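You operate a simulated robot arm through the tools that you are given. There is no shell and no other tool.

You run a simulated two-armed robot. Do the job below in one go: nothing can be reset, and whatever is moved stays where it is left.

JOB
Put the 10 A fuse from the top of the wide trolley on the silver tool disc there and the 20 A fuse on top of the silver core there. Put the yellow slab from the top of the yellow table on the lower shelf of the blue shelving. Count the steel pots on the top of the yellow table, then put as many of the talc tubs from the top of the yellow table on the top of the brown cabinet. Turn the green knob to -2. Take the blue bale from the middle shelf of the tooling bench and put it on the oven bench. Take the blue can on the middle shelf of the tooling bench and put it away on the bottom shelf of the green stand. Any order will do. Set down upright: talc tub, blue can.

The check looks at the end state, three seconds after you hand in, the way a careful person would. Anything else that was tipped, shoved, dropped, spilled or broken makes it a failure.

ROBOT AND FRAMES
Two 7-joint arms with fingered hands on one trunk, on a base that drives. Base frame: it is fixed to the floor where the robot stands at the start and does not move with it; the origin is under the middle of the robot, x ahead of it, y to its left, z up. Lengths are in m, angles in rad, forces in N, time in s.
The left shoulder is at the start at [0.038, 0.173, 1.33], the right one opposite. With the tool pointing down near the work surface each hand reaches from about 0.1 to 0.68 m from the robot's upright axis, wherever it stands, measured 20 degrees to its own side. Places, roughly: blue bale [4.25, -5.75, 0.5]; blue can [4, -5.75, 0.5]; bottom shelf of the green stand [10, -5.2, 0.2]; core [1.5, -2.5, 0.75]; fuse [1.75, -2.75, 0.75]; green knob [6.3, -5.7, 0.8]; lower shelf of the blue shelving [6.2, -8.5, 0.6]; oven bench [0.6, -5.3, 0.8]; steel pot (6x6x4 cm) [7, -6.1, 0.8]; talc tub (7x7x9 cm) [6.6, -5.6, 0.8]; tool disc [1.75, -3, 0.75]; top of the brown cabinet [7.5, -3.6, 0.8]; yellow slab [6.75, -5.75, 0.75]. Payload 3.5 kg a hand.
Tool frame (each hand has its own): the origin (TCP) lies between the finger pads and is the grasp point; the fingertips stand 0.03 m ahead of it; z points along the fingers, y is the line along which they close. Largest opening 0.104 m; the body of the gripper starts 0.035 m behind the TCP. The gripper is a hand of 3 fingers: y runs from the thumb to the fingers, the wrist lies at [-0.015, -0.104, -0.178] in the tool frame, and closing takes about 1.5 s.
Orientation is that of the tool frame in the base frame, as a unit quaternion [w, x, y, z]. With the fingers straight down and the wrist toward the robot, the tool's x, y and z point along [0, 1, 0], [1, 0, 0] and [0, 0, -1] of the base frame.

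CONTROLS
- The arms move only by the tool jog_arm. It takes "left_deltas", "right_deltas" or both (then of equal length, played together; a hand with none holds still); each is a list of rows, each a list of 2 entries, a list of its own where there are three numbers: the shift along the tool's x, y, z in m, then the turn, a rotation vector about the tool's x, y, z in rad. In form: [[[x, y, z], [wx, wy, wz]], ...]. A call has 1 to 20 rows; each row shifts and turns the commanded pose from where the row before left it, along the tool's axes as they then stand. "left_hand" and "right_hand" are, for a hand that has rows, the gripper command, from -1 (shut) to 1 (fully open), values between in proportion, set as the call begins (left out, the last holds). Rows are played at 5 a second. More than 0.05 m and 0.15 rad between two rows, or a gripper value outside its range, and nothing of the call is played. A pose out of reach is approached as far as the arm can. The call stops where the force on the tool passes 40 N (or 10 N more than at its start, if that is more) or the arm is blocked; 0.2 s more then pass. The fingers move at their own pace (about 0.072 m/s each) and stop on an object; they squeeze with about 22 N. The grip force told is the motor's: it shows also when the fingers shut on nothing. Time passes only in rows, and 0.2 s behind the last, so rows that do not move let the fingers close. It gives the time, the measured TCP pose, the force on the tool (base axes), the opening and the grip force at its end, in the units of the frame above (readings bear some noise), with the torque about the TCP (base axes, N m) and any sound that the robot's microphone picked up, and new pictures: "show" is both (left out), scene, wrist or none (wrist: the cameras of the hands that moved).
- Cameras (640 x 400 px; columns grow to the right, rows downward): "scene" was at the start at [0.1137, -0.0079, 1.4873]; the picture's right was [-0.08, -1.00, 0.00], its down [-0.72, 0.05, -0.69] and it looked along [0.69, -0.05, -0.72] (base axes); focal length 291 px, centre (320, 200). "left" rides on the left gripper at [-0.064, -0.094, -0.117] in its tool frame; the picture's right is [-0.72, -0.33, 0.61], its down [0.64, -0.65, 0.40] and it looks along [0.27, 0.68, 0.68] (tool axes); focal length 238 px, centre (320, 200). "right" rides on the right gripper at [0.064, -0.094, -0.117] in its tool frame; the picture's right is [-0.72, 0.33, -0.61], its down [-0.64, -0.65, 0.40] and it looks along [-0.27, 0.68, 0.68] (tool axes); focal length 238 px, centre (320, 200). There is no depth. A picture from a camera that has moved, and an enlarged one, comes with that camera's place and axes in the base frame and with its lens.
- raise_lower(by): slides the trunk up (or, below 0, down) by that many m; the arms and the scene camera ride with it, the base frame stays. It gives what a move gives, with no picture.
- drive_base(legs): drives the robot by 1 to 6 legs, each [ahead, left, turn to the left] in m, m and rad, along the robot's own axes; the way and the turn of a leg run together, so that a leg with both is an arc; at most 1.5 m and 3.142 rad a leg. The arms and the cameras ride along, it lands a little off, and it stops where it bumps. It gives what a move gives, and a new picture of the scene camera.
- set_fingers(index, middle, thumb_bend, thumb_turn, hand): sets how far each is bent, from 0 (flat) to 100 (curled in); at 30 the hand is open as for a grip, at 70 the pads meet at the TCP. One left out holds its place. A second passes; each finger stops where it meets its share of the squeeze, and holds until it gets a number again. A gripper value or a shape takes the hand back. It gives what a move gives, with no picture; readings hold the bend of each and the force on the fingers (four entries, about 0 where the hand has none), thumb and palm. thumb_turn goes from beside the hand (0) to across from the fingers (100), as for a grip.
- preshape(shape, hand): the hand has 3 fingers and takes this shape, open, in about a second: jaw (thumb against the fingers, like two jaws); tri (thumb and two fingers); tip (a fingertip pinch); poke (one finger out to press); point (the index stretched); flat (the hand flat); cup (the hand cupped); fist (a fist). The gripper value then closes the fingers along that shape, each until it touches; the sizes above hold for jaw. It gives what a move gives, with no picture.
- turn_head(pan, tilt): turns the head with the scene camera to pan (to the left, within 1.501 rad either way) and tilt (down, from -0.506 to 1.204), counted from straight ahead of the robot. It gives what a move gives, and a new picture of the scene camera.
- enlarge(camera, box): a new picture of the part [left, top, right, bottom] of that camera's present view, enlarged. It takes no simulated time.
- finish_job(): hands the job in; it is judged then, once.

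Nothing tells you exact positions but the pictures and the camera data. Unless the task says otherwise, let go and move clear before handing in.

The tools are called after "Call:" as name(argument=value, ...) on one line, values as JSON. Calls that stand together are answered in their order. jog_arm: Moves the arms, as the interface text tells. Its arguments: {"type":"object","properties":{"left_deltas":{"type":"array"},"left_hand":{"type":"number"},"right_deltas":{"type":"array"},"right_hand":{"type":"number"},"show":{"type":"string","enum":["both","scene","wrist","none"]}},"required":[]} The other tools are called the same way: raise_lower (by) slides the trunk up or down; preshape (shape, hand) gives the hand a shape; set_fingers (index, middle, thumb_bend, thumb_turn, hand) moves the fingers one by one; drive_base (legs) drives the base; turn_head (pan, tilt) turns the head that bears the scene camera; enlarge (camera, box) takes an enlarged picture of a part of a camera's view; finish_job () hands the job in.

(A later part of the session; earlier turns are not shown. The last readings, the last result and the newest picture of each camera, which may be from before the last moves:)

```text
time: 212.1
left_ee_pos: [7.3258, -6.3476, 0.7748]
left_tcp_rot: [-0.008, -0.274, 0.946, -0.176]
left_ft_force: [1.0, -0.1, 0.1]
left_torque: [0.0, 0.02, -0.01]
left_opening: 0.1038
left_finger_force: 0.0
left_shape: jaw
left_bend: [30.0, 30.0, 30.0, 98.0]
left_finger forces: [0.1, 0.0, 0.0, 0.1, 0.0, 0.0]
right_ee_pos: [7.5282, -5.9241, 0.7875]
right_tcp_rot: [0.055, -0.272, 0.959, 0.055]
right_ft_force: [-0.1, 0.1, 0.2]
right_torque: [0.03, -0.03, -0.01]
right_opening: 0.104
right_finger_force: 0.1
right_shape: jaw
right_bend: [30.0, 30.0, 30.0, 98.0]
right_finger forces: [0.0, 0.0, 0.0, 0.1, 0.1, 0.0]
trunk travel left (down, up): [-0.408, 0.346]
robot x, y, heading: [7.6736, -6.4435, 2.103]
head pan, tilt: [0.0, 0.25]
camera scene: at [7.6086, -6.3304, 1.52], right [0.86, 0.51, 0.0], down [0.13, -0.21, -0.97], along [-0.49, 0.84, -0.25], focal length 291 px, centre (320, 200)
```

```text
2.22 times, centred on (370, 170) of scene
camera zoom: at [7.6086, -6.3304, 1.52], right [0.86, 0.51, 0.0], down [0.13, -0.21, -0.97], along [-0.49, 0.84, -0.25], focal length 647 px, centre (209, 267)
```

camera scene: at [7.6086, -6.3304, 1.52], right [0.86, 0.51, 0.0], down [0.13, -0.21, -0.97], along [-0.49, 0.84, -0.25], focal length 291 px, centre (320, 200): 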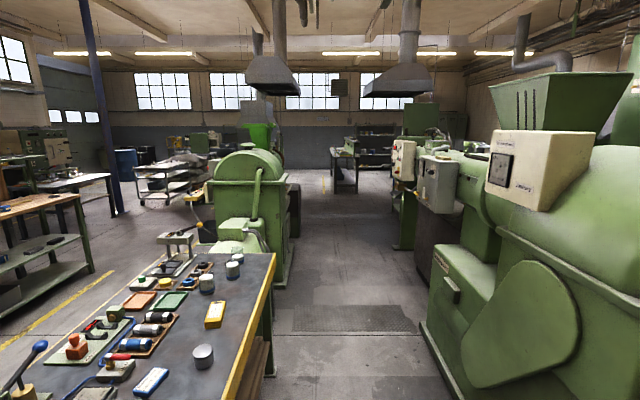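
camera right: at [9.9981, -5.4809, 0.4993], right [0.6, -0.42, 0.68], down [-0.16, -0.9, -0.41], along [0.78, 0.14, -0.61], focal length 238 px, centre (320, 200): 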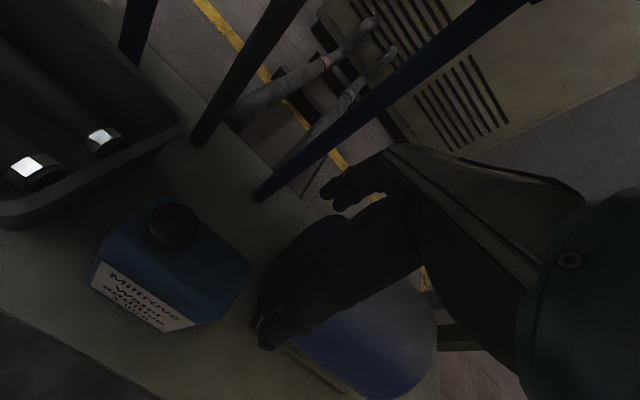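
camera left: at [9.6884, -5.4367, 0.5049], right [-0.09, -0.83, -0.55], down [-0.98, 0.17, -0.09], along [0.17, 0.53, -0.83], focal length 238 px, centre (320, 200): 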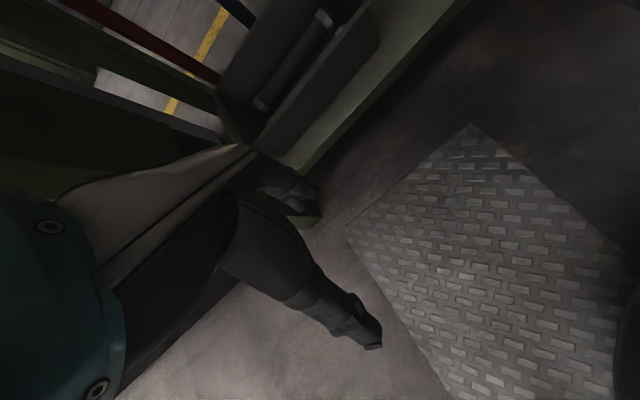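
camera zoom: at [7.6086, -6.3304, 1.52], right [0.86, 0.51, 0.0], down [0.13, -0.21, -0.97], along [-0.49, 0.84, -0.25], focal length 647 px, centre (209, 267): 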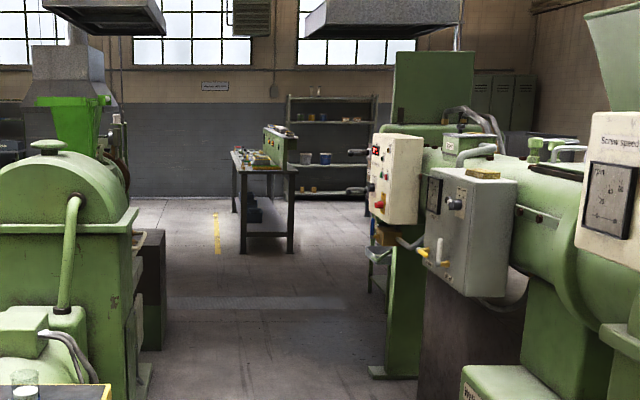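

The brown cabinet sits under the extruder barrel further down the corridor. I drive along the corridor between the yellow table and the extruder and look at its top.

Call:
drive_base(legs=[[0.0, -0.22, 0.0], [1.2, 0.0, -0.01], [0.75, 0.0, 0.0]])

Call:
turn_head(pan=-1.1, tilt=0.4)

```text
time: 223.1
left_ee_pos: [6.529, -4.5582, 0.7726]
left_tcp_rot: [-0.008, -0.275, 0.945, -0.176]
left_ft_force: [-0.1, 0.5, 0.2]
left_torque: [-0.03, 0.0, -0.02]
left_opening: 0.104
left_finger_force: 0.0
left_shape: jaw
left_bend: [30.0, 30.0, 30.0, 98.0]
left_finger forces: [0.0, 0.0, 0.0, 0.1, 0.1, 0.1]
right_ee_pos: [6.7305, -4.1346, 0.7891]
right_tcp_rot: [0.055, -0.273, 0.959, 0.055]
right_ft_force: [0.3, 0.0, 0.7]
right_torque: [-0.03, 0.02, 0.01]
right_opening: 0.104
right_finger_force: 0.0
right_shape: jaw
right_bend: [30.0, 30.0, 30.0, 98.0]
right_finger forces: [0.0, 0.1, 0.0, 0.0, 0.1, 0.1]
trunk travel left (down, up): [-0.408, 0.346]
robot x, y, heading: [6.874, -4.6498, 2.103]
head pan, tilt: [0.0, 0.25]
camera scene: at [6.8103, -4.5407, 1.52], right [0.86, 0.51, 0.0], down [0.13, -0.21, -0.97], along [-0.49, 0.83, -0.25], focal length 291 px, centre (320, 200)
```

scene: 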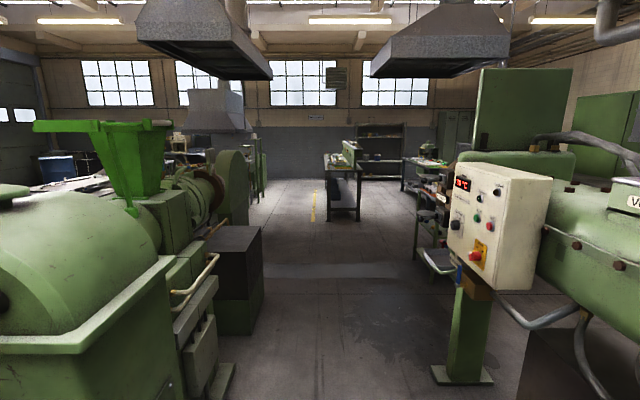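

```text
time: 224.4
left_ee_pos: [6.5285, -4.5587, 0.7739]
left_tcp_rot: [-0.007, -0.276, 0.945, -0.175]
left_ft_force: [-0.1, 0.1, -0.4]
left_torque: [0.0, 0.01, 0.01]
left_opening: 0.1041
left_finger_force: 0.0
left_shape: jaw
left_bend: [30.0, 30.0, 30.0, 98.0]
left_finger forces: [0.0, 0.0, 0.1, 0.0, 0.0, 0.2]
right_ee_pos: [6.7311, -4.1347, 0.7884]
right_tcp_rot: [0.055, -0.273, 0.959, 0.055]
right_ft_force: [0.6, 0.8, -0.2]
right_torque: [-0.01, 0.01, -0.01]
right_opening: 0.1042
right_finger_force: 0.1
right_shape: jaw
right_bend: [30.0, 30.0, 30.0, 98.0]
right_finger forces: [0.1, 0.0, 0.0, 0.0, 0.0, 0.1]
trunk travel left (down, up): [-0.408, 0.346]
robot x, y, heading: [6.8753, -4.6526, 2.102]
head pan, tilt: [-1.1, 0.4]
camera scene: at [6.9076, -4.5433, 1.5061], right [0.84, -0.54, 0.0], down [-0.21, -0.33, -0.92], along [0.49, 0.78, -0.39], focal length 291 px, centre (320, 200)
```

scene: 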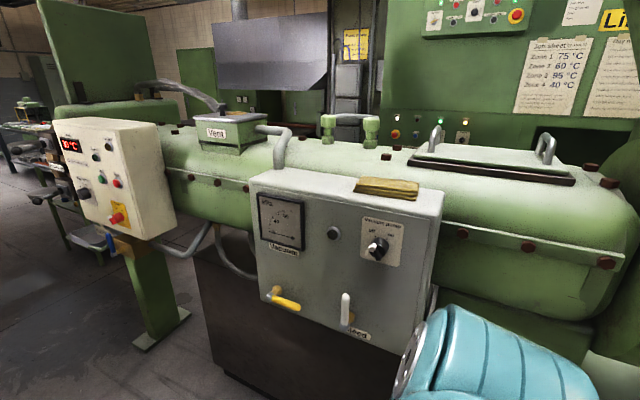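

Call:
drive_base(legs=[[0.6, 0.1, 0.0]])

Call:
raise_lower(by=-0.3)

Call:
turn_head(pan=-1.5, tilt=0.3)

```text
time: 227.9
left_ee_pos: [6.1291, -4.0957, 0.7724]
left_tcp_rot: [-0.007, -0.28, 0.944, -0.176]
left_ft_force: [0.7, 0.4, 0.2]
left_torque: [0.01, 0.0, 0.0]
left_opening: 0.104
left_finger_force: 0.0
left_shape: jaw
left_bend: [30.0, 30.0, 30.0, 98.0]
left_finger forces: [0.0, 0.1, 0.0, 0.1, 0.0, 0.0]
right_ee_pos: [6.3252, -3.6687, 0.7883]
right_tcp_rot: [0.054, -0.278, 0.957, 0.056]
right_ft_force: [0.1, 0.0, 0.1]
right_torque: [-0.03, -0.04, 0.03]
right_opening: 0.1042
right_finger_force: 0.1
right_shape: jaw
right_bend: [30.0, 30.0, 30.0, 98.0]
right_finger forces: [0.0, 0.1, 0.1, 0.1, 0.1, 0.0]
trunk travel left (down, up): [-0.408, 0.346]
robot x, y, heading: [6.4814, -4.1835, 2.118]
head pan, tilt: [-1.1, 0.4]
camera scene: at [6.5081, -4.0747, 1.5061], right [0.85, -0.53, 0.0], down [-0.2, -0.33, -0.92], along [0.49, 0.78, -0.39], focal length 291 px, centre (320, 200)
```

scene: 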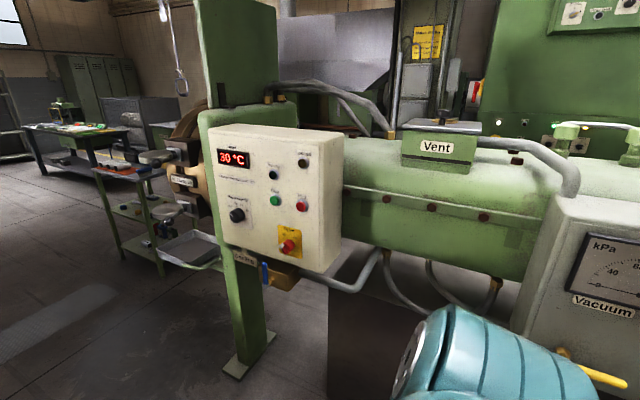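

```text
time: 230.9
left_ee_pos: [6.1291, -4.0963, 0.474]
left_tcp_rot: [-0.008, -0.281, 0.943, -0.176]
left_ft_force: [0.3, -0.4, 0.2]
left_torque: [-0.02, -0.01, -0.02]
left_opening: 0.1039
left_finger_force: 0.0
left_shape: jaw
left_bend: [30.0, 30.0, 30.0, 98.0]
left_finger forces: [0.0, 0.0, 0.0, 0.0, 0.1, 0.0]
right_ee_pos: [6.3494, -3.6297, 0.4976]
right_tcp_rot: [0.085, -0.277, 0.953, 0.085]
right_ft_force: [0.1, 0.2, 0.1]
right_torque: [-0.02, 0.02, 0.0]
right_opening: 0.1039
right_finger_force: 0.0
right_shape: jaw
right_bend: [30.0, 30.0, 30.0, 98.0]
right_finger forces: [0.1, 0.0, 0.1, 0.0, 0.0, 0.0]
trunk travel left (down, up): [-0.108, 0.646]
robot x, y, heading: [6.4802, -4.1837, 2.109]
head pan, tilt: [-1.1, 0.4]
```

```text
time: 231.8
left_ee_pos: [6.1287, -4.0956, 0.4724]
left_tcp_rot: [-0.007, -0.281, 0.944, -0.175]
left_ft_force: [0.2, -0.1, -0.4]
left_torque: [-0.01, -0.01, 0.01]
left_opening: 0.1037
left_finger_force: 0.0
left_shape: jaw
left_bend: [30.0, 30.0, 30.0, 98.0]
left_finger forces: [0.1, 0.0, 0.1, 0.0, 0.1, 0.1]
right_ee_pos: [6.3527, -3.6349, 0.4927]
right_tcp_rot: [0.088, -0.278, 0.953, 0.081]
right_ft_force: [0.1, 0.0, 0.3]
right_torque: [-0.02, -0.02, 0.01]
right_opening: 0.1039
right_finger_force: 0.0
right_shape: jaw
right_bend: [30.0, 30.0, 30.0, 98.0]
right_finger forces: [0.1, 0.0, 0.0, 0.1, 0.0, 0.1]
trunk travel left (down, up): [-0.108, 0.646]
robot x, y, heading: [6.481, -4.1848, 2.116]
head pan, tilt: [-1.499, 0.3]
camera scene: at [6.4705, -3.9922, 1.207], right [0.58, -0.82, 0.0], down [-0.24, -0.17, -0.96], along [0.78, 0.55, -0.3], focal length 291 px, centre (320, 200)
```

scene: 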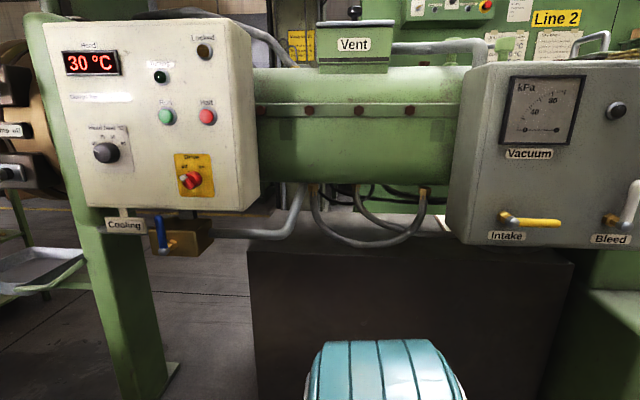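

Call:
enlarge(camera="scene", box=[230, 160, 480, 300])

```text
2.56 times, centred on (355, 230) of scene
camera zoom: at [6.4705, -3.9922, 1.207], right [0.58, -0.82, 0.0], down [-0.24, -0.17, -0.96], along [0.78, 0.55, -0.3], focal length 745 px, centre (230, 123)
```

zoom: 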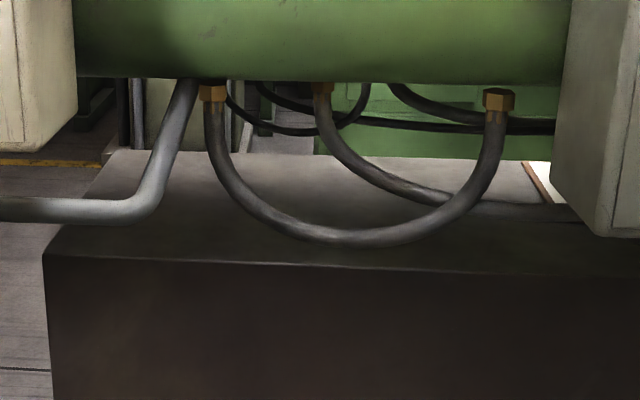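

The cabinet top lies under the barrel with hoses drooping over the corridor side. I'll check whether it's more accessible from the far end / other side.

Call:
drive_base(legs=[[1.1, 0.05, -0.02]])

Call:
turn_head(pan=-1.5, tilt=0.35)

```text
time: 237.4
left_ee_pos: [5.5274, -3.1522, 0.4736]
left_tcp_rot: [-0.01, -0.266, 0.948, -0.175]
left_ft_force: [0.1, 0.6, -0.4]
left_torque: [0.01, 0.02, 0.01]
left_opening: 0.1039
left_finger_force: 0.1
left_shape: jaw
left_bend: [30.0, 30.0, 30.0, 98.0]
left_finger forces: [0.0, 0.1, 0.1, 0.1, 0.0, 0.0]
right_ee_pos: [5.7696, -2.7082, 0.485]
right_tcp_rot: [0.095, -0.27, 0.956, 0.07]
right_ft_force: [0.1, 0.1, 0.2]
right_torque: [0.01, 0.01, -0.01]
right_opening: 0.1039
right_finger_force: 0.0
right_shape: jaw
right_bend: [30.0, 30.0, 30.0, 98.0]
right_finger forces: [0.0, 0.1, 0.0, 0.1, 0.0, 0.2]
trunk travel left (down, up): [-0.108, 0.646]
robot x, y, heading: [5.8752, -3.2512, 2.088]
head pan, tilt: [-1.499, 0.3]
camera scene: at [5.8714, -3.0592, 1.207], right [0.55, -0.83, 0.0], down [-0.25, -0.16, -0.96], along [0.8, 0.53, -0.3], focal length 291 px, centre (320, 200)
```

scene: 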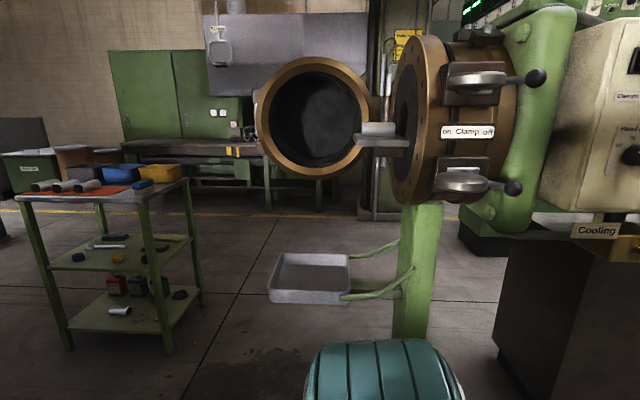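

```text
time: 238.1
left_ee_pos: [5.5269, -3.1528, 0.4735]
left_tcp_rot: [-0.01, -0.266, 0.948, -0.176]
left_ft_force: [0.7, 0.4, -0.1]
left_torque: [-0.01, 0.02, -0.02]
left_opening: 0.104
left_finger_force: 0.1
left_shape: jaw
left_bend: [30.0, 30.0, 30.0, 98.0]
left_finger forces: [0.1, 0.0, 0.0, 0.0, 0.1, 0.1]
right_ee_pos: [5.7718, -2.7067, 0.4856]
right_tcp_rot: [0.097, -0.271, 0.955, 0.072]
right_ft_force: [-0.3, -0.1, -0.1]
right_torque: [0.03, 0.02, -0.04]
right_opening: 0.1038
right_finger_force: 0.1
right_shape: jaw
right_bend: [30.0, 30.0, 30.0, 98.0]
right_finger forces: [0.1, 0.0, 0.1, 0.0, 0.0, 0.0]
trunk travel left (down, up): [-0.108, 0.646]
robot x, y, heading: [5.8737, -3.2535, 2.087]
head pan, tilt: [-1.499, 0.351]
camera scene: at [5.8712, -3.0594, 1.2023], right [0.55, -0.83, 0.0], down [-0.29, -0.19, -0.94], along [0.78, 0.52, -0.34], focal length 291 px, centre (320, 200)
```

scene: 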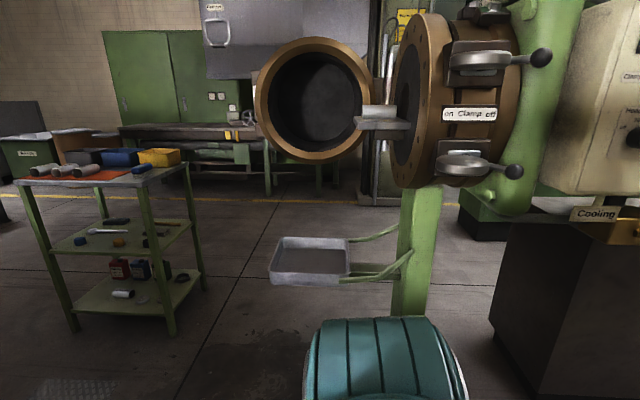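

The far end is tight too (die ring, tray, cart). I'll fetch the tubs first and then inspect the cabinet from its other side. I restore the arms to a neutral raised pose.

Call:
raise_lower(by=0.35)

Call:
jog_arm(left_deltas=[[[-0.0142, 0.0103, -0.0338], [-0.042, -0.0135, 0]], [[-0.0142, 0.0103, -0.0338], [-0.042, -0.0135, 0]], [[-0.0142, 0.0103, -0.0338], [-0.042, -0.0135, 0]], [[-0.0142, 0.0103, -0.0338], [-0.042, -0.0135, 0]], [[-0.0142, 0.0103, -0.0338], [-0.042, -0.0135, 0]], [[-0.0142, 0.0103, -0.0338], [-0.042, -0.0135, 0]], [[-0.0142, 0.0103, -0.0338], [-0.042, -0.0135, 0]], [[-0.0142, 0.0103, -0.0338], [-0.042, -0.0135, 0]]], show="none")

Call:
jog_arm(right_deltas=[[[-0.0061, -0.0133, -0.03], [0.011, 0.028, 0]], [[-0.0061, -0.0133, -0.03], [0.011, 0.028, 0]], [[-0.0061, -0.0133, -0.03], [0.011, 0.028, 0]], [[-0.0061, -0.0133, -0.03], [0.011, 0.028, 0]], [[-0.0061, -0.0133, -0.03], [0.011, 0.028, 0]], [[-0.0061, -0.0133, -0.03], [0.011, 0.028, 0]], [[-0.0061, -0.0133, -0.03], [0.011, 0.028, 0]], [[-0.0061, -0.0133, -0.03], [0.011, 0.028, 0]]], show="none")

```text
time: 241.5
left_ee_pos: [5.5283, -3.1517, 0.8235]
left_tcp_rot: [-0.01, -0.267, 0.948, -0.176]
left_ft_force: [-0.7, -0.4, 0.0]
left_torque: [0.02, 0.02, 0.02]
left_opening: 0.1037
left_finger_force: 0.0
left_shape: jaw
left_bend: [30.0, 30.0, 30.0, 98.0]
left_finger forces: [0.0, 0.1, 0.1, 0.0, 0.0, 0.0]
right_ee_pos: [5.7738, -2.7064, 0.8345]
right_tcp_rot: [0.098, -0.271, 0.955, 0.071]
right_ft_force: [0.0, 0.0, 0.3]
right_torque: [0.01, -0.05, 0.01]
right_opening: 0.1039
right_finger_force: 0.1
right_shape: jaw
right_bend: [30.0, 30.0, 30.0, 98.0]
right_finger forces: [0.0, 0.0, 0.1, 0.1, 0.1, 0.0]
trunk travel left (down, up): [-0.458, 0.296]
robot x, y, heading: [5.869, -3.2529, 2.086]
head pan, tilt: [-1.499, 0.351]
```

```text
time: 243.4
left_ee_pos: [5.535, -2.9978, 1.0455]
left_tcp_rot: [-0.073, -0.269, 0.96, -0.022]
left_ft_force: [-0.1, 0.8, 0.3]
left_torque: [-0.01, -0.03, -0.01]
left_opening: 0.104
left_finger_force: 0.1
left_shape: jaw
left_bend: [30.0, 30.0, 30.0, 98.0]
left_finger forces: [0.1, 0.0, 0.0, 0.0, 0.1, 0.1]
right_ee_pos: [5.7728, -2.7046, 0.8349]
right_tcp_rot: [0.098, -0.27, 0.955, 0.071]
right_ft_force: [0.3, 0.3, 1.0]
right_torque: [0.02, -0.04, -0.02]
right_opening: 0.104
right_finger_force: 0.1
right_shape: jaw
right_bend: [30.0, 30.0, 30.0, 98.0]
right_finger forces: [0.0, 0.1, 0.1, 0.0, 0.0, 0.0]
trunk travel left (down, up): [-0.458, 0.296]
robot x, y, heading: [5.8742, -3.2486, 2.09]
head pan, tilt: [-1.499, 0.351]
stopped in row 8 (left hand): the arm was blocked; the commanded pose is now the measured one
```

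```text
time: 245.2
left_ee_pos: [5.5362, -2.9979, 1.047]
left_tcp_rot: [-0.072, -0.27, 0.96, -0.022]
left_ft_force: [0.2, 0.4, -0.3]
left_torque: [0.02, 0.0, 0.01]
left_opening: 0.1041
left_finger_force: 0.2
left_shape: jaw
left_bend: [30.0, 30.0, 30.0, 98.0]
left_finger forces: [0.0, 0.0, 0.1, 0.0, 0.1, 0.0]
right_ee_pos: [5.8511, -2.7981, 1.0717]
right_tcp_rot: [0.008, -0.272, 0.962, -0.001]
right_ft_force: [-0.1, -0.8, 0.2]
right_torque: [0.0, -0.04, 0.04]
right_opening: 0.1041
right_finger_force: 0.0
right_shape: jaw
right_bend: [30.0, 30.0, 30.0, 98.0]
right_finger forces: [0.0, 0.1, 0.1, 0.1, 0.0, 0.0]
trunk travel left (down, up): [-0.458, 0.296]
robot x, y, heading: [5.8767, -3.2503, 2.087]
head pan, tilt: [-1.499, 0.351]
```

Call:
drive_base(legs=[[-1.1, -0.07, 0.0], [-1.1, -0.02, 0.0], [0.0, 0.0, 1.578]])

Call:
turn_head(pan=0.0, tilt=0.8)

```text
time: 259.8
left_ee_pos: [6.7648, -5.4329, 1.0458]
left_tcp_rot: [0.035, 0.867, -0.493, 0.066]
left_ft_force: [0.4, 0.3, 0.3]
left_torque: [0.01, -0.01, 0.03]
left_opening: 0.1039
left_finger_force: 0.0
left_shape: jaw
left_bend: [30.0, 30.0, 30.0, 98.0]
left_finger forces: [0.1, 0.1, 0.1, 0.1, 0.0, 0.0]
right_ee_pos: [6.5661, -5.1154, 1.0721]
right_tcp_rot: [-0.004, 0.87, -0.493, -0.005]
right_ft_force: [-0.3, 1.1, -0.4]
right_torque: [-0.05, 0.0, -0.05]
right_opening: 0.1042
right_finger_force: 0.0
right_shape: jaw
right_bend: [30.0, 30.0, 30.0, 98.0]
right_finger forces: [0.0, 0.0, 0.1, 0.0, 0.0, 0.1]
trunk travel left (down, up): [-0.458, 0.296]
robot x, y, heading: [7.0221, -5.0985, -2.633]
head pan, tilt: [-1.499, 0.351]
camera scene: at [6.9463, -5.0343, 1.561], right [0.84, 0.55, 0.0], down [0.19, -0.29, -0.94], along [-0.51, 0.79, -0.34], focal length 291 px, centre (320, 200)
```

scene: 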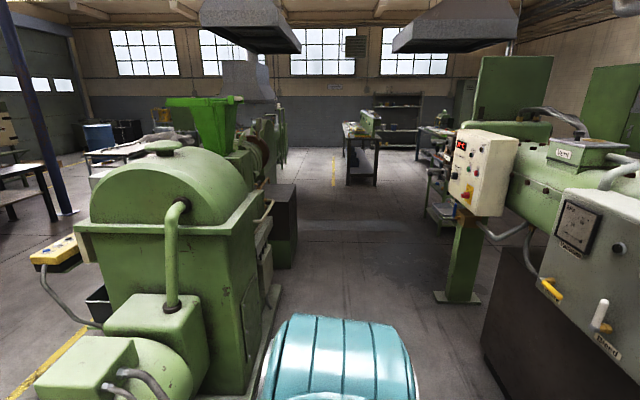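

```text
time: 261.4
left_ee_pos: [6.7666, -5.4334, 1.0477]
left_tcp_rot: [0.036, 0.867, -0.492, 0.067]
left_ft_force: [-0.2, 0.0, 0.1]
left_torque: [0.0, 0.0, 0.02]
left_opening: 0.1037
left_finger_force: 0.0
left_shape: jaw
left_bend: [30.0, 30.0, 30.0, 98.0]
left_finger forces: [0.0, 0.0, 0.0, 0.1, 0.0, 0.0]
right_ee_pos: [6.5657, -5.1146, 1.0734]
right_tcp_rot: [-0.005, 0.87, -0.493, -0.006]
right_ft_force: [0.4, 0.0, 0.3]
right_torque: [0.02, -0.02, 0.01]
right_opening: 0.1041
right_finger_force: 0.1
right_shape: jaw
right_bend: [30.0, 30.0, 30.0, 98.0]
right_finger forces: [0.0, 0.0, 0.1, 0.1, 0.0, 0.1]
trunk travel left (down, up): [-0.458, 0.296]
robot x, y, heading: [7.019, -5.0953, -2.634]
head pan, tilt: [0.0, 0.799]
camera scene: at [6.9265, -5.1513, 1.5213], right [-0.48, 0.88, 0.0], down [0.63, 0.35, -0.7], along [-0.61, -0.34, -0.72], focal length 291 px, centre (320, 200)
```

scene: 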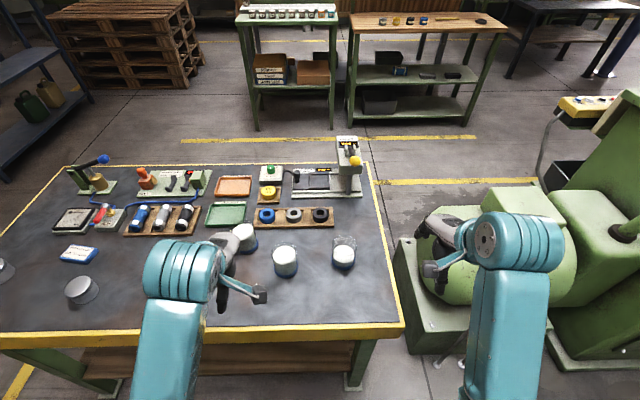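

Good view of the whole table. Zooming on tubs, pots and knob.

Call:
enlarge(camera="scene", box=[200, 130, 400, 290])

Call:
enlarge(camera="scene", box=[0, 140, 200, 340])

Call:
enlarge(camera="scene", box=[240, 150, 320, 210])

```text
2.50 times, centred on (300, 210) of scene
camera zoom: at [6.9265, -5.1513, 1.5213], right [-0.48, 0.88, 0.0], down [0.63, 0.35, -0.7], along [-0.61, -0.34, -0.72], focal length 727 px, centre (370, 175)
```

zoom: 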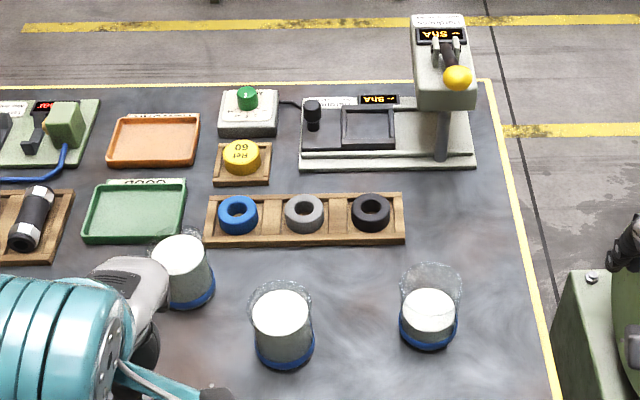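

```text
2.00 times, centred on (100, 240) of scene
camera zoom: at [6.9265, -5.1513, 1.5213], right [-0.48, 0.88, 0.0], down [0.63, 0.35, -0.7], along [-0.61, -0.34, -0.72], focal length 582 px, centre (760, 120)
```

zoom: 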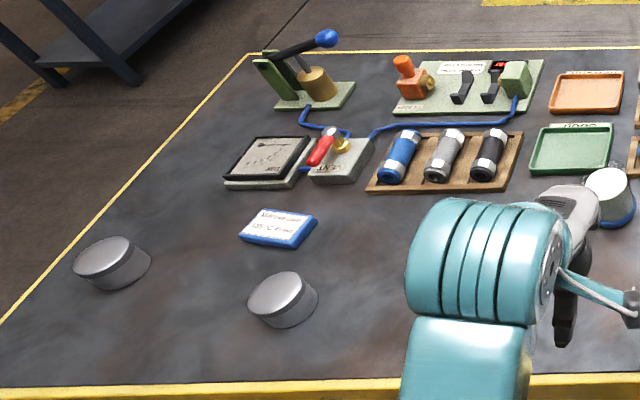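

```text
6.67 times, centred on (280, 180) of scene
camera zoom: at [6.9265, -5.1513, 1.5213], right [-0.48, 0.88, 0.0], down [0.63, 0.35, -0.7], along [-0.61, -0.34, -0.72], focal length 1940 px, centre (587, 333)
```

zoom: 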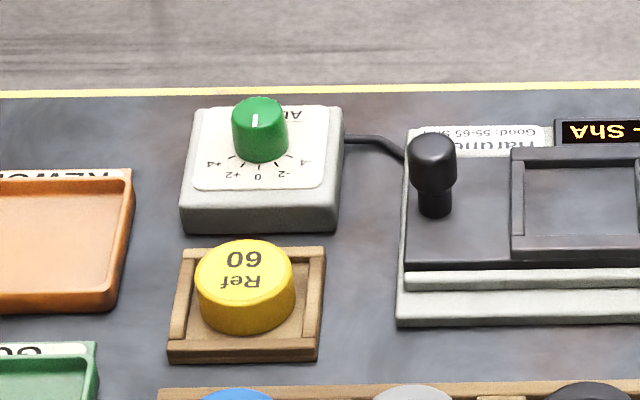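

Two steel pots → two talc tubs must go to the cabinet. I open both hands wider and move them above tubs B (left hand) and C (right hand).

Call:
set_fingers(hand="left", index=18, middle=18, thumb_bend=18)

Call:
set_fingers(hand="right", index=18, middle=18, thumb_bend=18)

Call:
jog_arm(left_deltas=[[[-0.0142, 0.0362, 0.009], [0, -0.0304, 0]], [[-0.0142, 0.0362, 0.009], [0, -0.0304, 0]], [[-0.0142, 0.0362, 0.009], [0, -0.0304, 0]], [[-0.0142, 0.0362, 0.009], [0, -0.0304, 0]], [[-0.0142, 0.0362, 0.009], [0, -0.0304, 0]]], right_deltas=[[[0.0279, 0.0373, 0.0145], [0, 0, 0]], [[0.0279, 0.0373, 0.0145], [0, 0, 0]], [[0.0279, 0.0373, 0.0145], [0, 0, 0]], [[0.0279, 0.0373, 0.0145], [0, 0, 0]], [[0.0279, 0.0373, 0.0145], [0, 0, 0]]])

```text
time: 262.4
left_ee_pos: [6.7647, -5.4329, 1.0465]
left_tcp_rot: [0.036, 0.867, -0.492, 0.067]
left_ft_force: [-0.3, 0.0, -0.4]
left_torque: [-0.02, -0.02, -0.02]
left_opening: 0.1296
left_finger_force: 0.1
left_shape: fingers
left_bend: [18.0, 18.0, 18.0, 98.0]
left_finger forces: [0.1, 0.1, 0.0, 0.0, 0.1, 0.0]
right_ee_pos: [6.566, -5.1154, 1.072]
right_tcp_rot: [-0.005, 0.87, -0.493, -0.006]
right_ft_force: [-0.1, 0.0, 0.2]
right_torque: [-0.01, 0.01, 0.01]
right_opening: 0.1037
right_finger_force: 0.1
right_shape: jaw
right_bend: [30.0, 30.0, 30.0, 98.0]
right_finger forces: [0.0, 0.1, 0.0, 0.0, 0.0, 0.1]
trunk travel left (down, up): [-0.458, 0.296]
robot x, y, heading: [7.0209, -5.0957, -2.633]
head pan, tilt: [0.0, 0.799]
```

```text
time: 263.4
left_ee_pos: [6.7651, -5.4328, 1.0469]
left_tcp_rot: [0.035, 0.867, -0.492, 0.067]
left_ft_force: [-0.9, -0.9, -0.3]
left_torque: [-0.04, 0.01, -0.03]
left_opening: 0.1296
left_finger_force: 0.1
left_shape: fingers
left_bend: [18.0, 18.0, 18.0, 98.0]
left_finger forces: [0.0, 0.0, 0.0, 0.1, 0.0, 0.0]
right_ee_pos: [6.5667, -5.1166, 1.0722]
right_tcp_rot: [-0.005, 0.87, -0.494, -0.006]
right_ft_force: [0.5, 0.0, 0.0]
right_torque: [-0.02, 0.0, 0.0]
right_opening: 0.1297
right_finger_force: 0.0
right_shape: fingers
right_bend: [18.0, 18.0, 18.0, 98.0]
right_finger forces: [0.1, 0.0, 0.0, 0.0, 0.0, 0.0]
trunk travel left (down, up): [-0.458, 0.296]
robot x, y, heading: [7.0187, -5.099, -2.633]
head pan, tilt: [0.0, 0.799]
```

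```text
time: 264.6
left_ee_pos: [6.5718, -5.47, 0.9948]
left_tcp_rot: [-0.003, 0.87, -0.493, -0.001]
left_ft_force: [0.4, 0.6, -0.2]
left_torque: [0.05, 0.01, 0.0]
left_opening: 0.1295
left_finger_force: 0.1
left_shape: fingers
left_bend: [18.0, 18.0, 18.0, 98.0]
left_finger forces: [0.0, 0.0, 0.0, 0.0, 0.0, 0.0]
right_ee_pos: [6.4752, -5.3351, 0.9982]
right_tcp_rot: [-0.004, 0.87, -0.493, -0.004]
right_ft_force: [-0.1, -0.5, 0.4]
right_torque: [-0.01, -0.01, 0.02]
right_opening: 0.1295
right_finger_force: 0.1
right_shape: fingers
right_bend: [18.0, 18.0, 18.0, 98.0]
right_finger forces: [0.1, 0.1, 0.0, 0.1, 0.1, 0.1]
trunk travel left (down, up): [-0.458, 0.296]
robot x, y, heading: [7.0227, -5.1007, -2.636]
head pan, tilt: [0.0, 0.799]
camera scene: at [6.9252, -5.1529, 1.5211], right [-0.48, 0.87, 0.0], down [0.63, 0.35, -0.7], along [-0.61, -0.34, -0.72], focal length 291 px, centre (320, 200)
camera right: at [6.5899, -5.342, 1.1149], right [-0.65, 0.44, 0.62], down [0.23, 0.89, -0.4], along [-0.73, -0.11, -0.68], focal length 238 px, centre (320, 200)
camera left: at [6.6206, -5.368, 1.1125], right [-0.09, 0.79, -0.61], down [0.89, -0.21, -0.4], along [-0.45, -0.58, -0.68], focal length 238 px, centre (320, 200)
```

scene: 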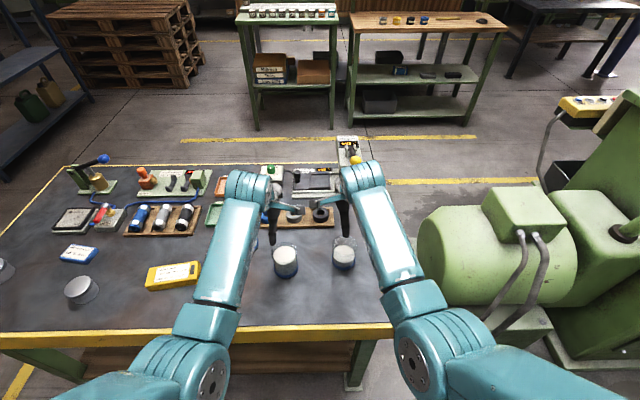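
right: 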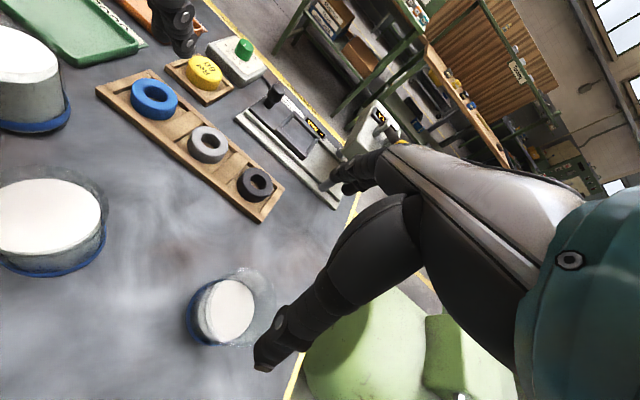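
left: 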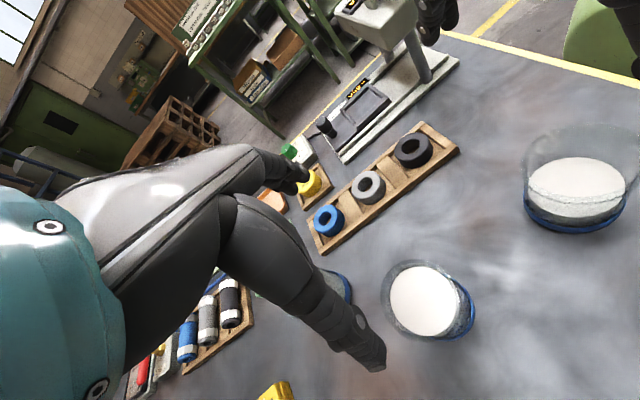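

Call:
enlarge(camera="right", box=[150, 230, 320, 380])

Call:
enlarge(camera="left", box=[330, 230, 510, 380])

```text
2.67 times, centred on (235, 305) of right
camera zoom: at [6.5899, -5.342, 1.1149], right [-0.65, 0.44, 0.62], down [0.23, 0.89, -0.4], along [-0.73, -0.11, -0.68], focal length 636 px, centre (547, -80)
```

zoom: 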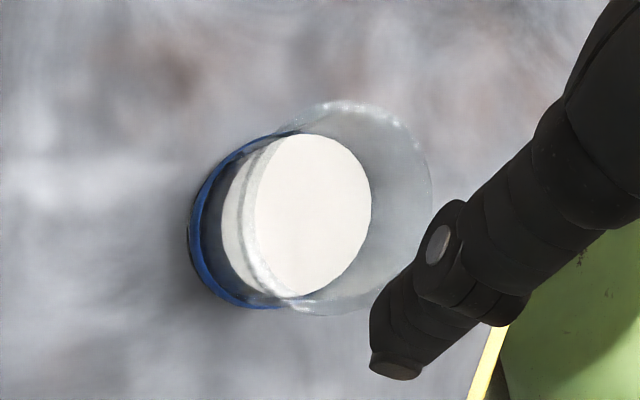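

```text
2.67 times, centred on (420, 305) of left
camera zoom: at [6.6206, -5.368, 1.1125], right [-0.09, 0.79, -0.61], down [0.89, -0.21, -0.4], along [-0.45, -0.58, -0.68], focal length 636 px, centre (53, -80)
```

zoom: 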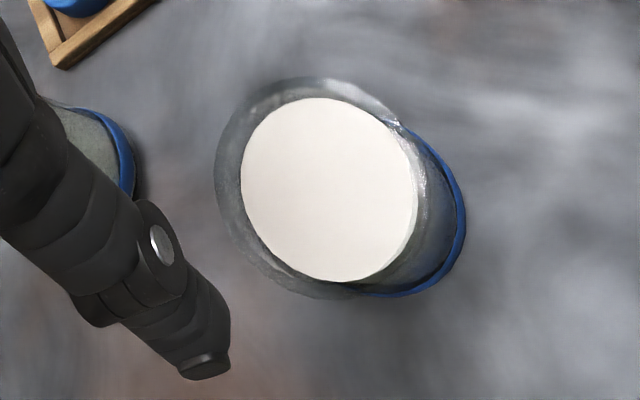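

Call:
jog_arm(left_deltas=[[[-0.008, -0.032, 0], [0, 0, 0]], [[0, 0, 0.033], [0, 0, 0]], [[0, 0, 0.033], [0, 0, 0]], [[0, 0, 0.03], [0, 0, 0]]], right_deltas=[[[-0.022, -0.025, 0], [0, 0, 0]], [[0, 0, 0.033], [0, 0, 0]], [[0, 0, 0.033], [0, 0, 0]], [[0, 0, 0.033], [0, 0, 0]]], show="wrist")

```text
time: 265.6
left_ee_pos: [6.5934, -5.4587, 0.9039]
left_tcp_rot: [0.009, 0.871, -0.491, 0.001]
left_ft_force: [0.4, 0.0, 0.1]
left_torque: [0.02, 0.01, -0.01]
left_opening: 0.1296
left_finger_force: 0.0
left_shape: fingers
left_bend: [18.0, 18.0, 18.0, 98.0]
left_finger forces: [0.0, 0.1, 0.1, 0.1, 0.0, 0.1]
right_ee_pos: [6.4854, -5.2983, 0.8991]
right_tcp_rot: [-0.004, 0.87, -0.493, -0.005]
right_ft_force: [-1.2, 0.1, -0.2]
right_torque: [0.0, -0.05, -0.04]
right_opening: 0.1295
right_finger_force: 0.0
right_shape: fingers
right_bend: [18.0, 18.0, 18.0, 98.0]
right_finger forces: [0.0, 0.1, 0.1, 0.0, 0.1, 0.0]
trunk travel left (down, up): [-0.458, 0.296]
robot x, y, heading: [7.0186, -5.0925, -2.635]
head pan, tilt: [0.0, 0.799]
camera right: at [6.5998, -5.3063, 1.0155], right [-0.65, 0.44, 0.62], down [0.23, 0.89, -0.39], along [-0.73, -0.11, -0.68], focal length 238 px, centre (320, 200)
camera left: at [6.6418, -5.3531, 1.0189], right [-0.1, 0.77, -0.63], down [0.89, -0.22, -0.41], along [-0.45, -0.6, -0.67], focal length 238 px, centre (320, 200)
```

right: 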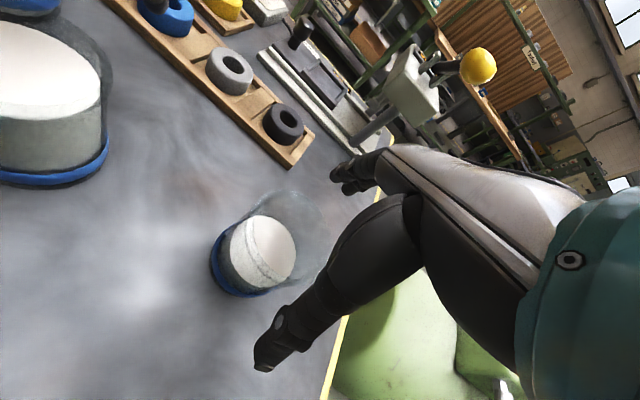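
left: 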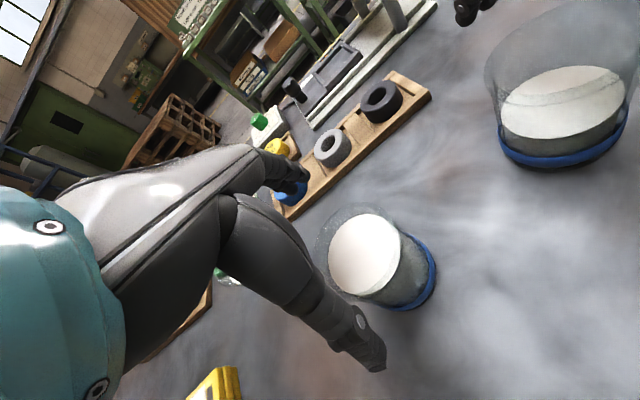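

Call:
enlarge(camera="right", box=[180, 170, 350, 320])

Call:
enlarge(camera="left", box=[280, 180, 460, 330])

```text
2.67 times, centred on (265, 245) of right
camera zoom: at [6.5998, -5.3063, 1.0155], right [-0.65, 0.44, 0.62], down [0.23, 0.89, -0.39], along [-0.73, -0.11, -0.68], focal length 636 px, centre (467, 80)
```

zoom: 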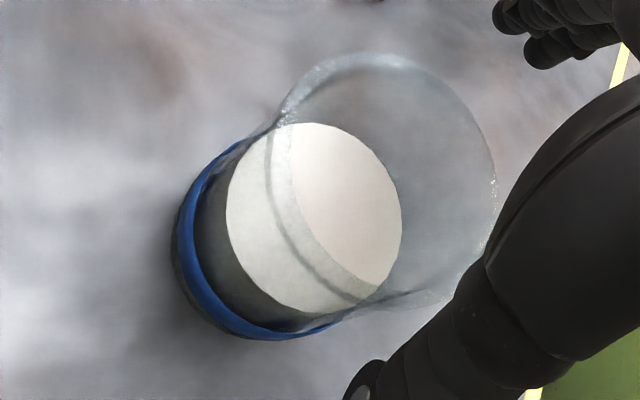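

```text
2.67 times, centred on (370, 255) of left
camera zoom: at [6.6418, -5.3531, 1.0189], right [-0.1, 0.77, -0.63], down [0.89, -0.22, -0.41], along [-0.45, -0.6, -0.67], focal length 636 px, centre (187, 53)
```

zoom: 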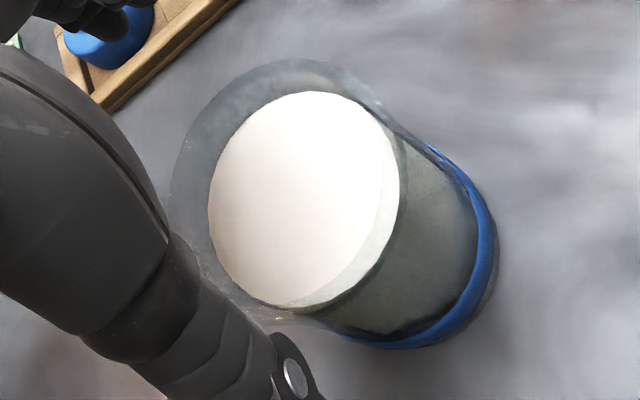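

Call:
jog_arm(left_deltas=[[[-0.005, 0.003, 0.024], [0, 0, 0]], [[0, 0, 0.024], [0, 0, 0]], [[0, 0, 0.022], [0, 0, 0]]], right_deltas=[[[0.007, 0.009, 0.02], [0, 0, 0]], [[0, 0, 0.024], [0, 0, 0]], [[0, 0, 0.022], [0, 0, 0]]], show="wrist")

```text
time: 266.4
left_ee_pos: [6.5892, -5.4391, 0.8402]
left_tcp_rot: [0.007, 0.869, -0.494, -0.009]
left_ft_force: [3.2, 1.2, 39.0]
left_torque: [0.44, -0.12, -0.05]
left_opening: 0.1342
left_finger_force: 19.1
left_shape: fingers
left_bend: [17.0, 18.0, 18.0, 97.0]
left_finger forces: [12.1, 0.0, 0.0, 0.0, 26.0, 0.0]
right_ee_pos: [6.4821, -5.3048, 0.842]
right_tcp_rot: [0.004, 0.87, -0.493, -0.007]
right_ft_force: [1.1, 0.9, 22.2]
right_torque: [0.0, -0.39, 0.0]
right_opening: 0.1327
right_finger_force: 10.6
right_shape: fingers
right_bend: [18.0, 18.0, 18.0, 97.0]
right_finger forces: [5.5, 0.0, 0.0, 0.0, 16.4, 0.0]
trunk travel left (down, up): [-0.458, 0.296]
robot x, y, heading: [7.0199, -5.098, -2.636]
head pan, tilt: [0.0, 0.799]
camera right: at [6.5975, -5.3122, 0.9564], right [-0.64, 0.45, 0.62], down [0.23, 0.89, -0.41], along [-0.73, -0.12, -0.67], focal length 238 px, centre (320, 200)
camera left: at [6.6402, -5.3361, 0.9547], right [-0.1, 0.78, -0.61], down [0.88, -0.22, -0.42], along [-0.47, -0.58, -0.67], focal length 238 px, centre (320, 200)
```

right: 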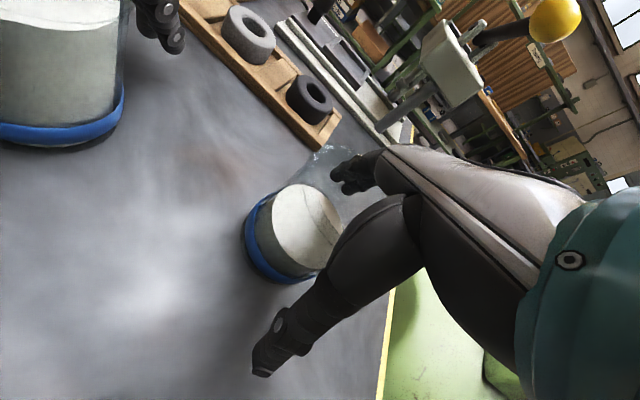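
left: 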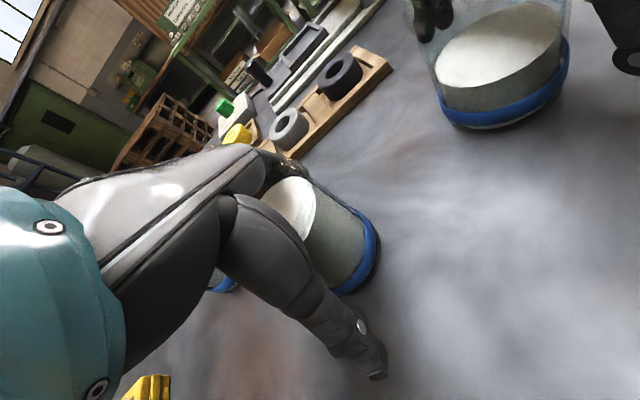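

Both hands press on the rims; I raise slightly and re-check the centring.

Call:
jog_arm(left_deltas=[[[0, 0, -0.02], [0, 0, 0]], [[0, 0, -0.02], [0, 0, 0]]], right_deltas=[[[0, 0, -0.02], [0, 0, 0]], [[0, 0, -0.02], [0, 0, 0]]], show="wrist")

```text
time: 266.9
left_ee_pos: [6.5929, -5.4562, 0.8755]
left_tcp_rot: [0.008, 0.872, -0.49, 0.002]
left_ft_force: [-0.4, -0.2, 0.7]
left_torque: [-0.02, -0.01, 0.04]
left_opening: 0.1303
left_finger_force: 0.0
left_shape: fingers
left_bend: [18.0, 18.0, 18.0, 97.0]
left_finger forces: [0.0, 0.0, 0.0, 0.0, 0.0, 0.0]
right_ee_pos: [6.4816, -5.3068, 0.8734]
right_tcp_rot: [-0.005, 0.87, -0.493, -0.005]
right_ft_force: [0.3, 0.3, 0.2]
right_torque: [0.0, 0.03, -0.03]
right_opening: 0.1302
right_finger_force: 0.1
right_shape: fingers
right_bend: [18.0, 18.0, 18.0, 97.0]
right_finger forces: [0.0, 0.0, 0.1, 0.1, 0.0, 0.1]
trunk travel left (down, up): [-0.458, 0.296]
robot x, y, heading: [7.0185, -5.0997, -2.633]
head pan, tilt: [0.0, 0.799]
camera right: at [6.5961, -5.3144, 0.9888], right [-0.65, 0.44, 0.62], down [0.23, 0.89, -0.39], along [-0.73, -0.11, -0.68], focal length 238 px, centre (320, 200)
camera left: at [6.6396, -5.3514, 0.9895], right [-0.1, 0.77, -0.63], down [0.89, -0.21, -0.4], along [-0.45, -0.6, -0.67], focal length 238 px, centre (320, 200)
```

right: 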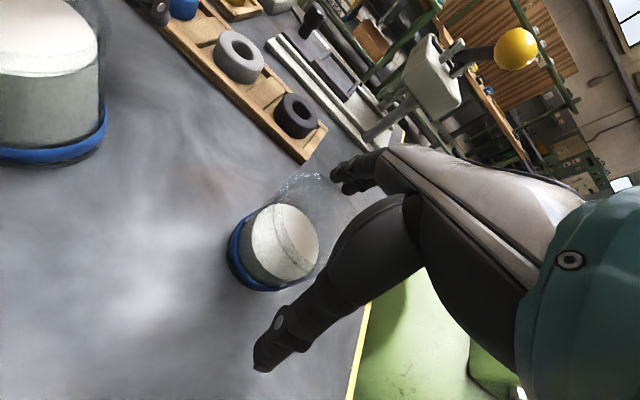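
left: 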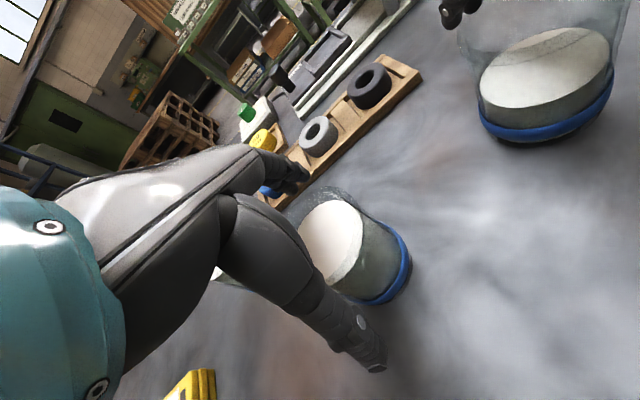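

Call:
jog_arm(left_deltas=[[[-0.003, 0, 0.018], [0, 0, 0]], [[0, 0, 0.012], [0, 0, 0]]], right_deltas=[[[0.003, 0.002, 0.018], [0, 0, 0]], [[0, 0, 0.01], [0, 0, 0]]], show="none")

```text
time: 267.6
left_ee_pos: [6.5948, -5.4441, 0.8401]
left_tcp_rot: [0.003, 0.87, -0.492, 0.002]
left_ft_force: [3.6, -4.0, 19.6]
left_torque: [0.39, 0.07, -0.07]
left_opening: 0.132
left_finger_force: 9.1
left_shape: fingers
left_bend: [18.0, 18.0, 18.0, 98.0]
left_finger forces: [6.1, 0.1, 0.0, 0.0, 13.1, 0.0]
right_ee_pos: [6.4833, -5.3115, 0.8454]
right_tcp_rot: [-0.005, 0.87, -0.493, -0.005]
right_ft_force: [0.9, 0.9, 1.1]
right_torque: [0.01, -0.03, 0.01]
right_opening: 0.1302
right_finger_force: 0.4
right_shape: fingers
right_bend: [18.0, 18.0, 18.0, 97.0]
right_finger forces: [0.0, 0.0, 0.0, 0.0, 1.3, 0.0]
trunk travel left (down, up): [-0.458, 0.296]
robot x, y, heading: [7.0223, -5.0961, -2.636]
head pan, tilt: [0.0, 0.799]
```

Call:
jog_arm(left_deltas=[[[0.003, 0, -0.006], [0, 0, 0]], [[0, 0, 0], [0, 0, 0]], [[0, 0, 0], [0, 0, 0]], [[0, 0, 0], [0, 0, 0]], [[0, 0, 0], [0, 0, 0]], [[0, 0, 0], [0, 0, 0]], [[0, 0, 0], [0, 0, 0]], [[0, 0, 0], [0, 0, 0]], [[0, 0, 0], [0, 0, 0]], [[0, 0, 0], [0, 0, 0]]], right_deltas=[[[0, 0, 0], [0, 0, 0]], [[0, 0, 0], [0, 0, 0]], [[0, 0, 0], [0, 0, 0]], [[0, 0, 0], [0, 0, 0]], [[0, 0, 0], [0, 0, 0]], [[0, 0, 0], [0, 0, 0]], [[0, 0, 0], [0, 0, 0]], [[0, 0, 0], [0, 0, 0]], [[0, 0, 0], [0, 0, 0]], [[0, 0, 0], [0, 0, 0]]], left_hand=-1, right_hand=-1, show="both")

```text
time: 269.8
left_ee_pos: [6.5935, -5.4482, 0.847]
left_tcp_rot: [0.004, 0.87, -0.493, 0.002]
left_ft_force: [-1.9, 0.6, 6.1]
left_torque: [-0.15, 0.04, -0.05]
left_opening: 0.054
left_finger_force: 22.1
left_shape: jaw
left_bend: [74.0, 49.0, 64.0, 99.0]
left_finger forces: [15.3, 15.5, 0.0, 0.1, 32.6, 0.1]
right_ee_pos: [6.4806, -5.3115, 0.8474]
right_tcp_rot: [-0.004, 0.87, -0.493, -0.006]
right_ft_force: [-6.6, -3.0, 15.8]
right_torque: [-0.29, 0.71, 0.02]
right_opening: 0.0473
right_finger_force: 22.1
right_shape: jaw
right_bend: [74.0, 56.0, 67.0, 99.0]
right_finger forces: [22.2, 17.4, 0.0, 0.0, 35.7, 0.0]
trunk travel left (down, up): [-0.458, 0.296]
robot x, y, heading: [7.0198, -5.098, -2.635]
head pan, tilt: [0.0, 0.799]
camera scene: at [6.9275, -5.1505, 1.5215], right [-0.48, 0.87, 0.0], down [0.63, 0.35, -0.7], along [-0.61, -0.34, -0.72], focal length 291 px, centre (320, 200)
camera right: at [6.5955, -5.3191, 0.9632], right [-0.65, 0.44, 0.62], down [0.23, 0.89, -0.4], along [-0.73, -0.11, -0.68], focal length 238 px, centre (320, 200)
camera left: at [6.6418, -5.3441, 0.9631], right [-0.09, 0.78, -0.62], down [0.89, -0.22, -0.4], along [-0.45, -0.59, -0.67], focal length 238 px, centre (320, 200)
```

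scene: 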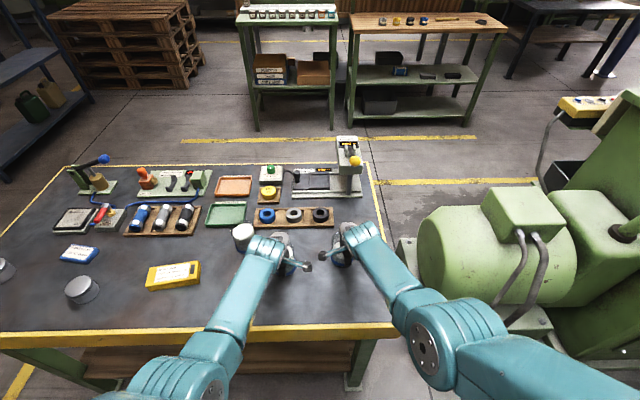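
right: 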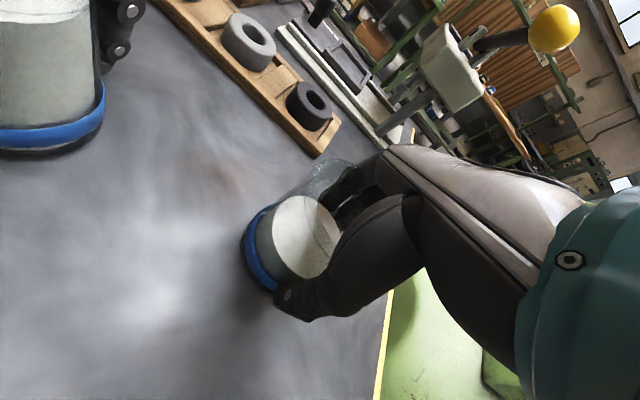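
left: 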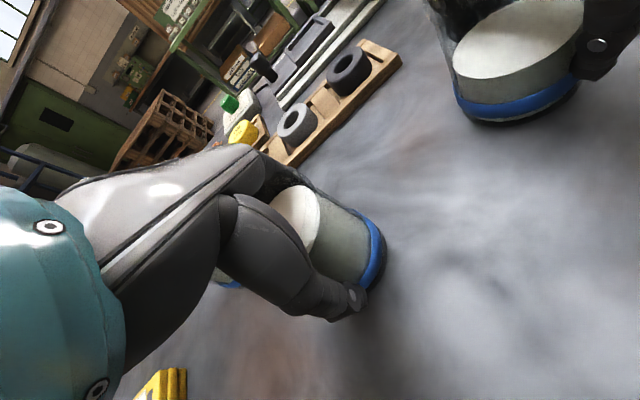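

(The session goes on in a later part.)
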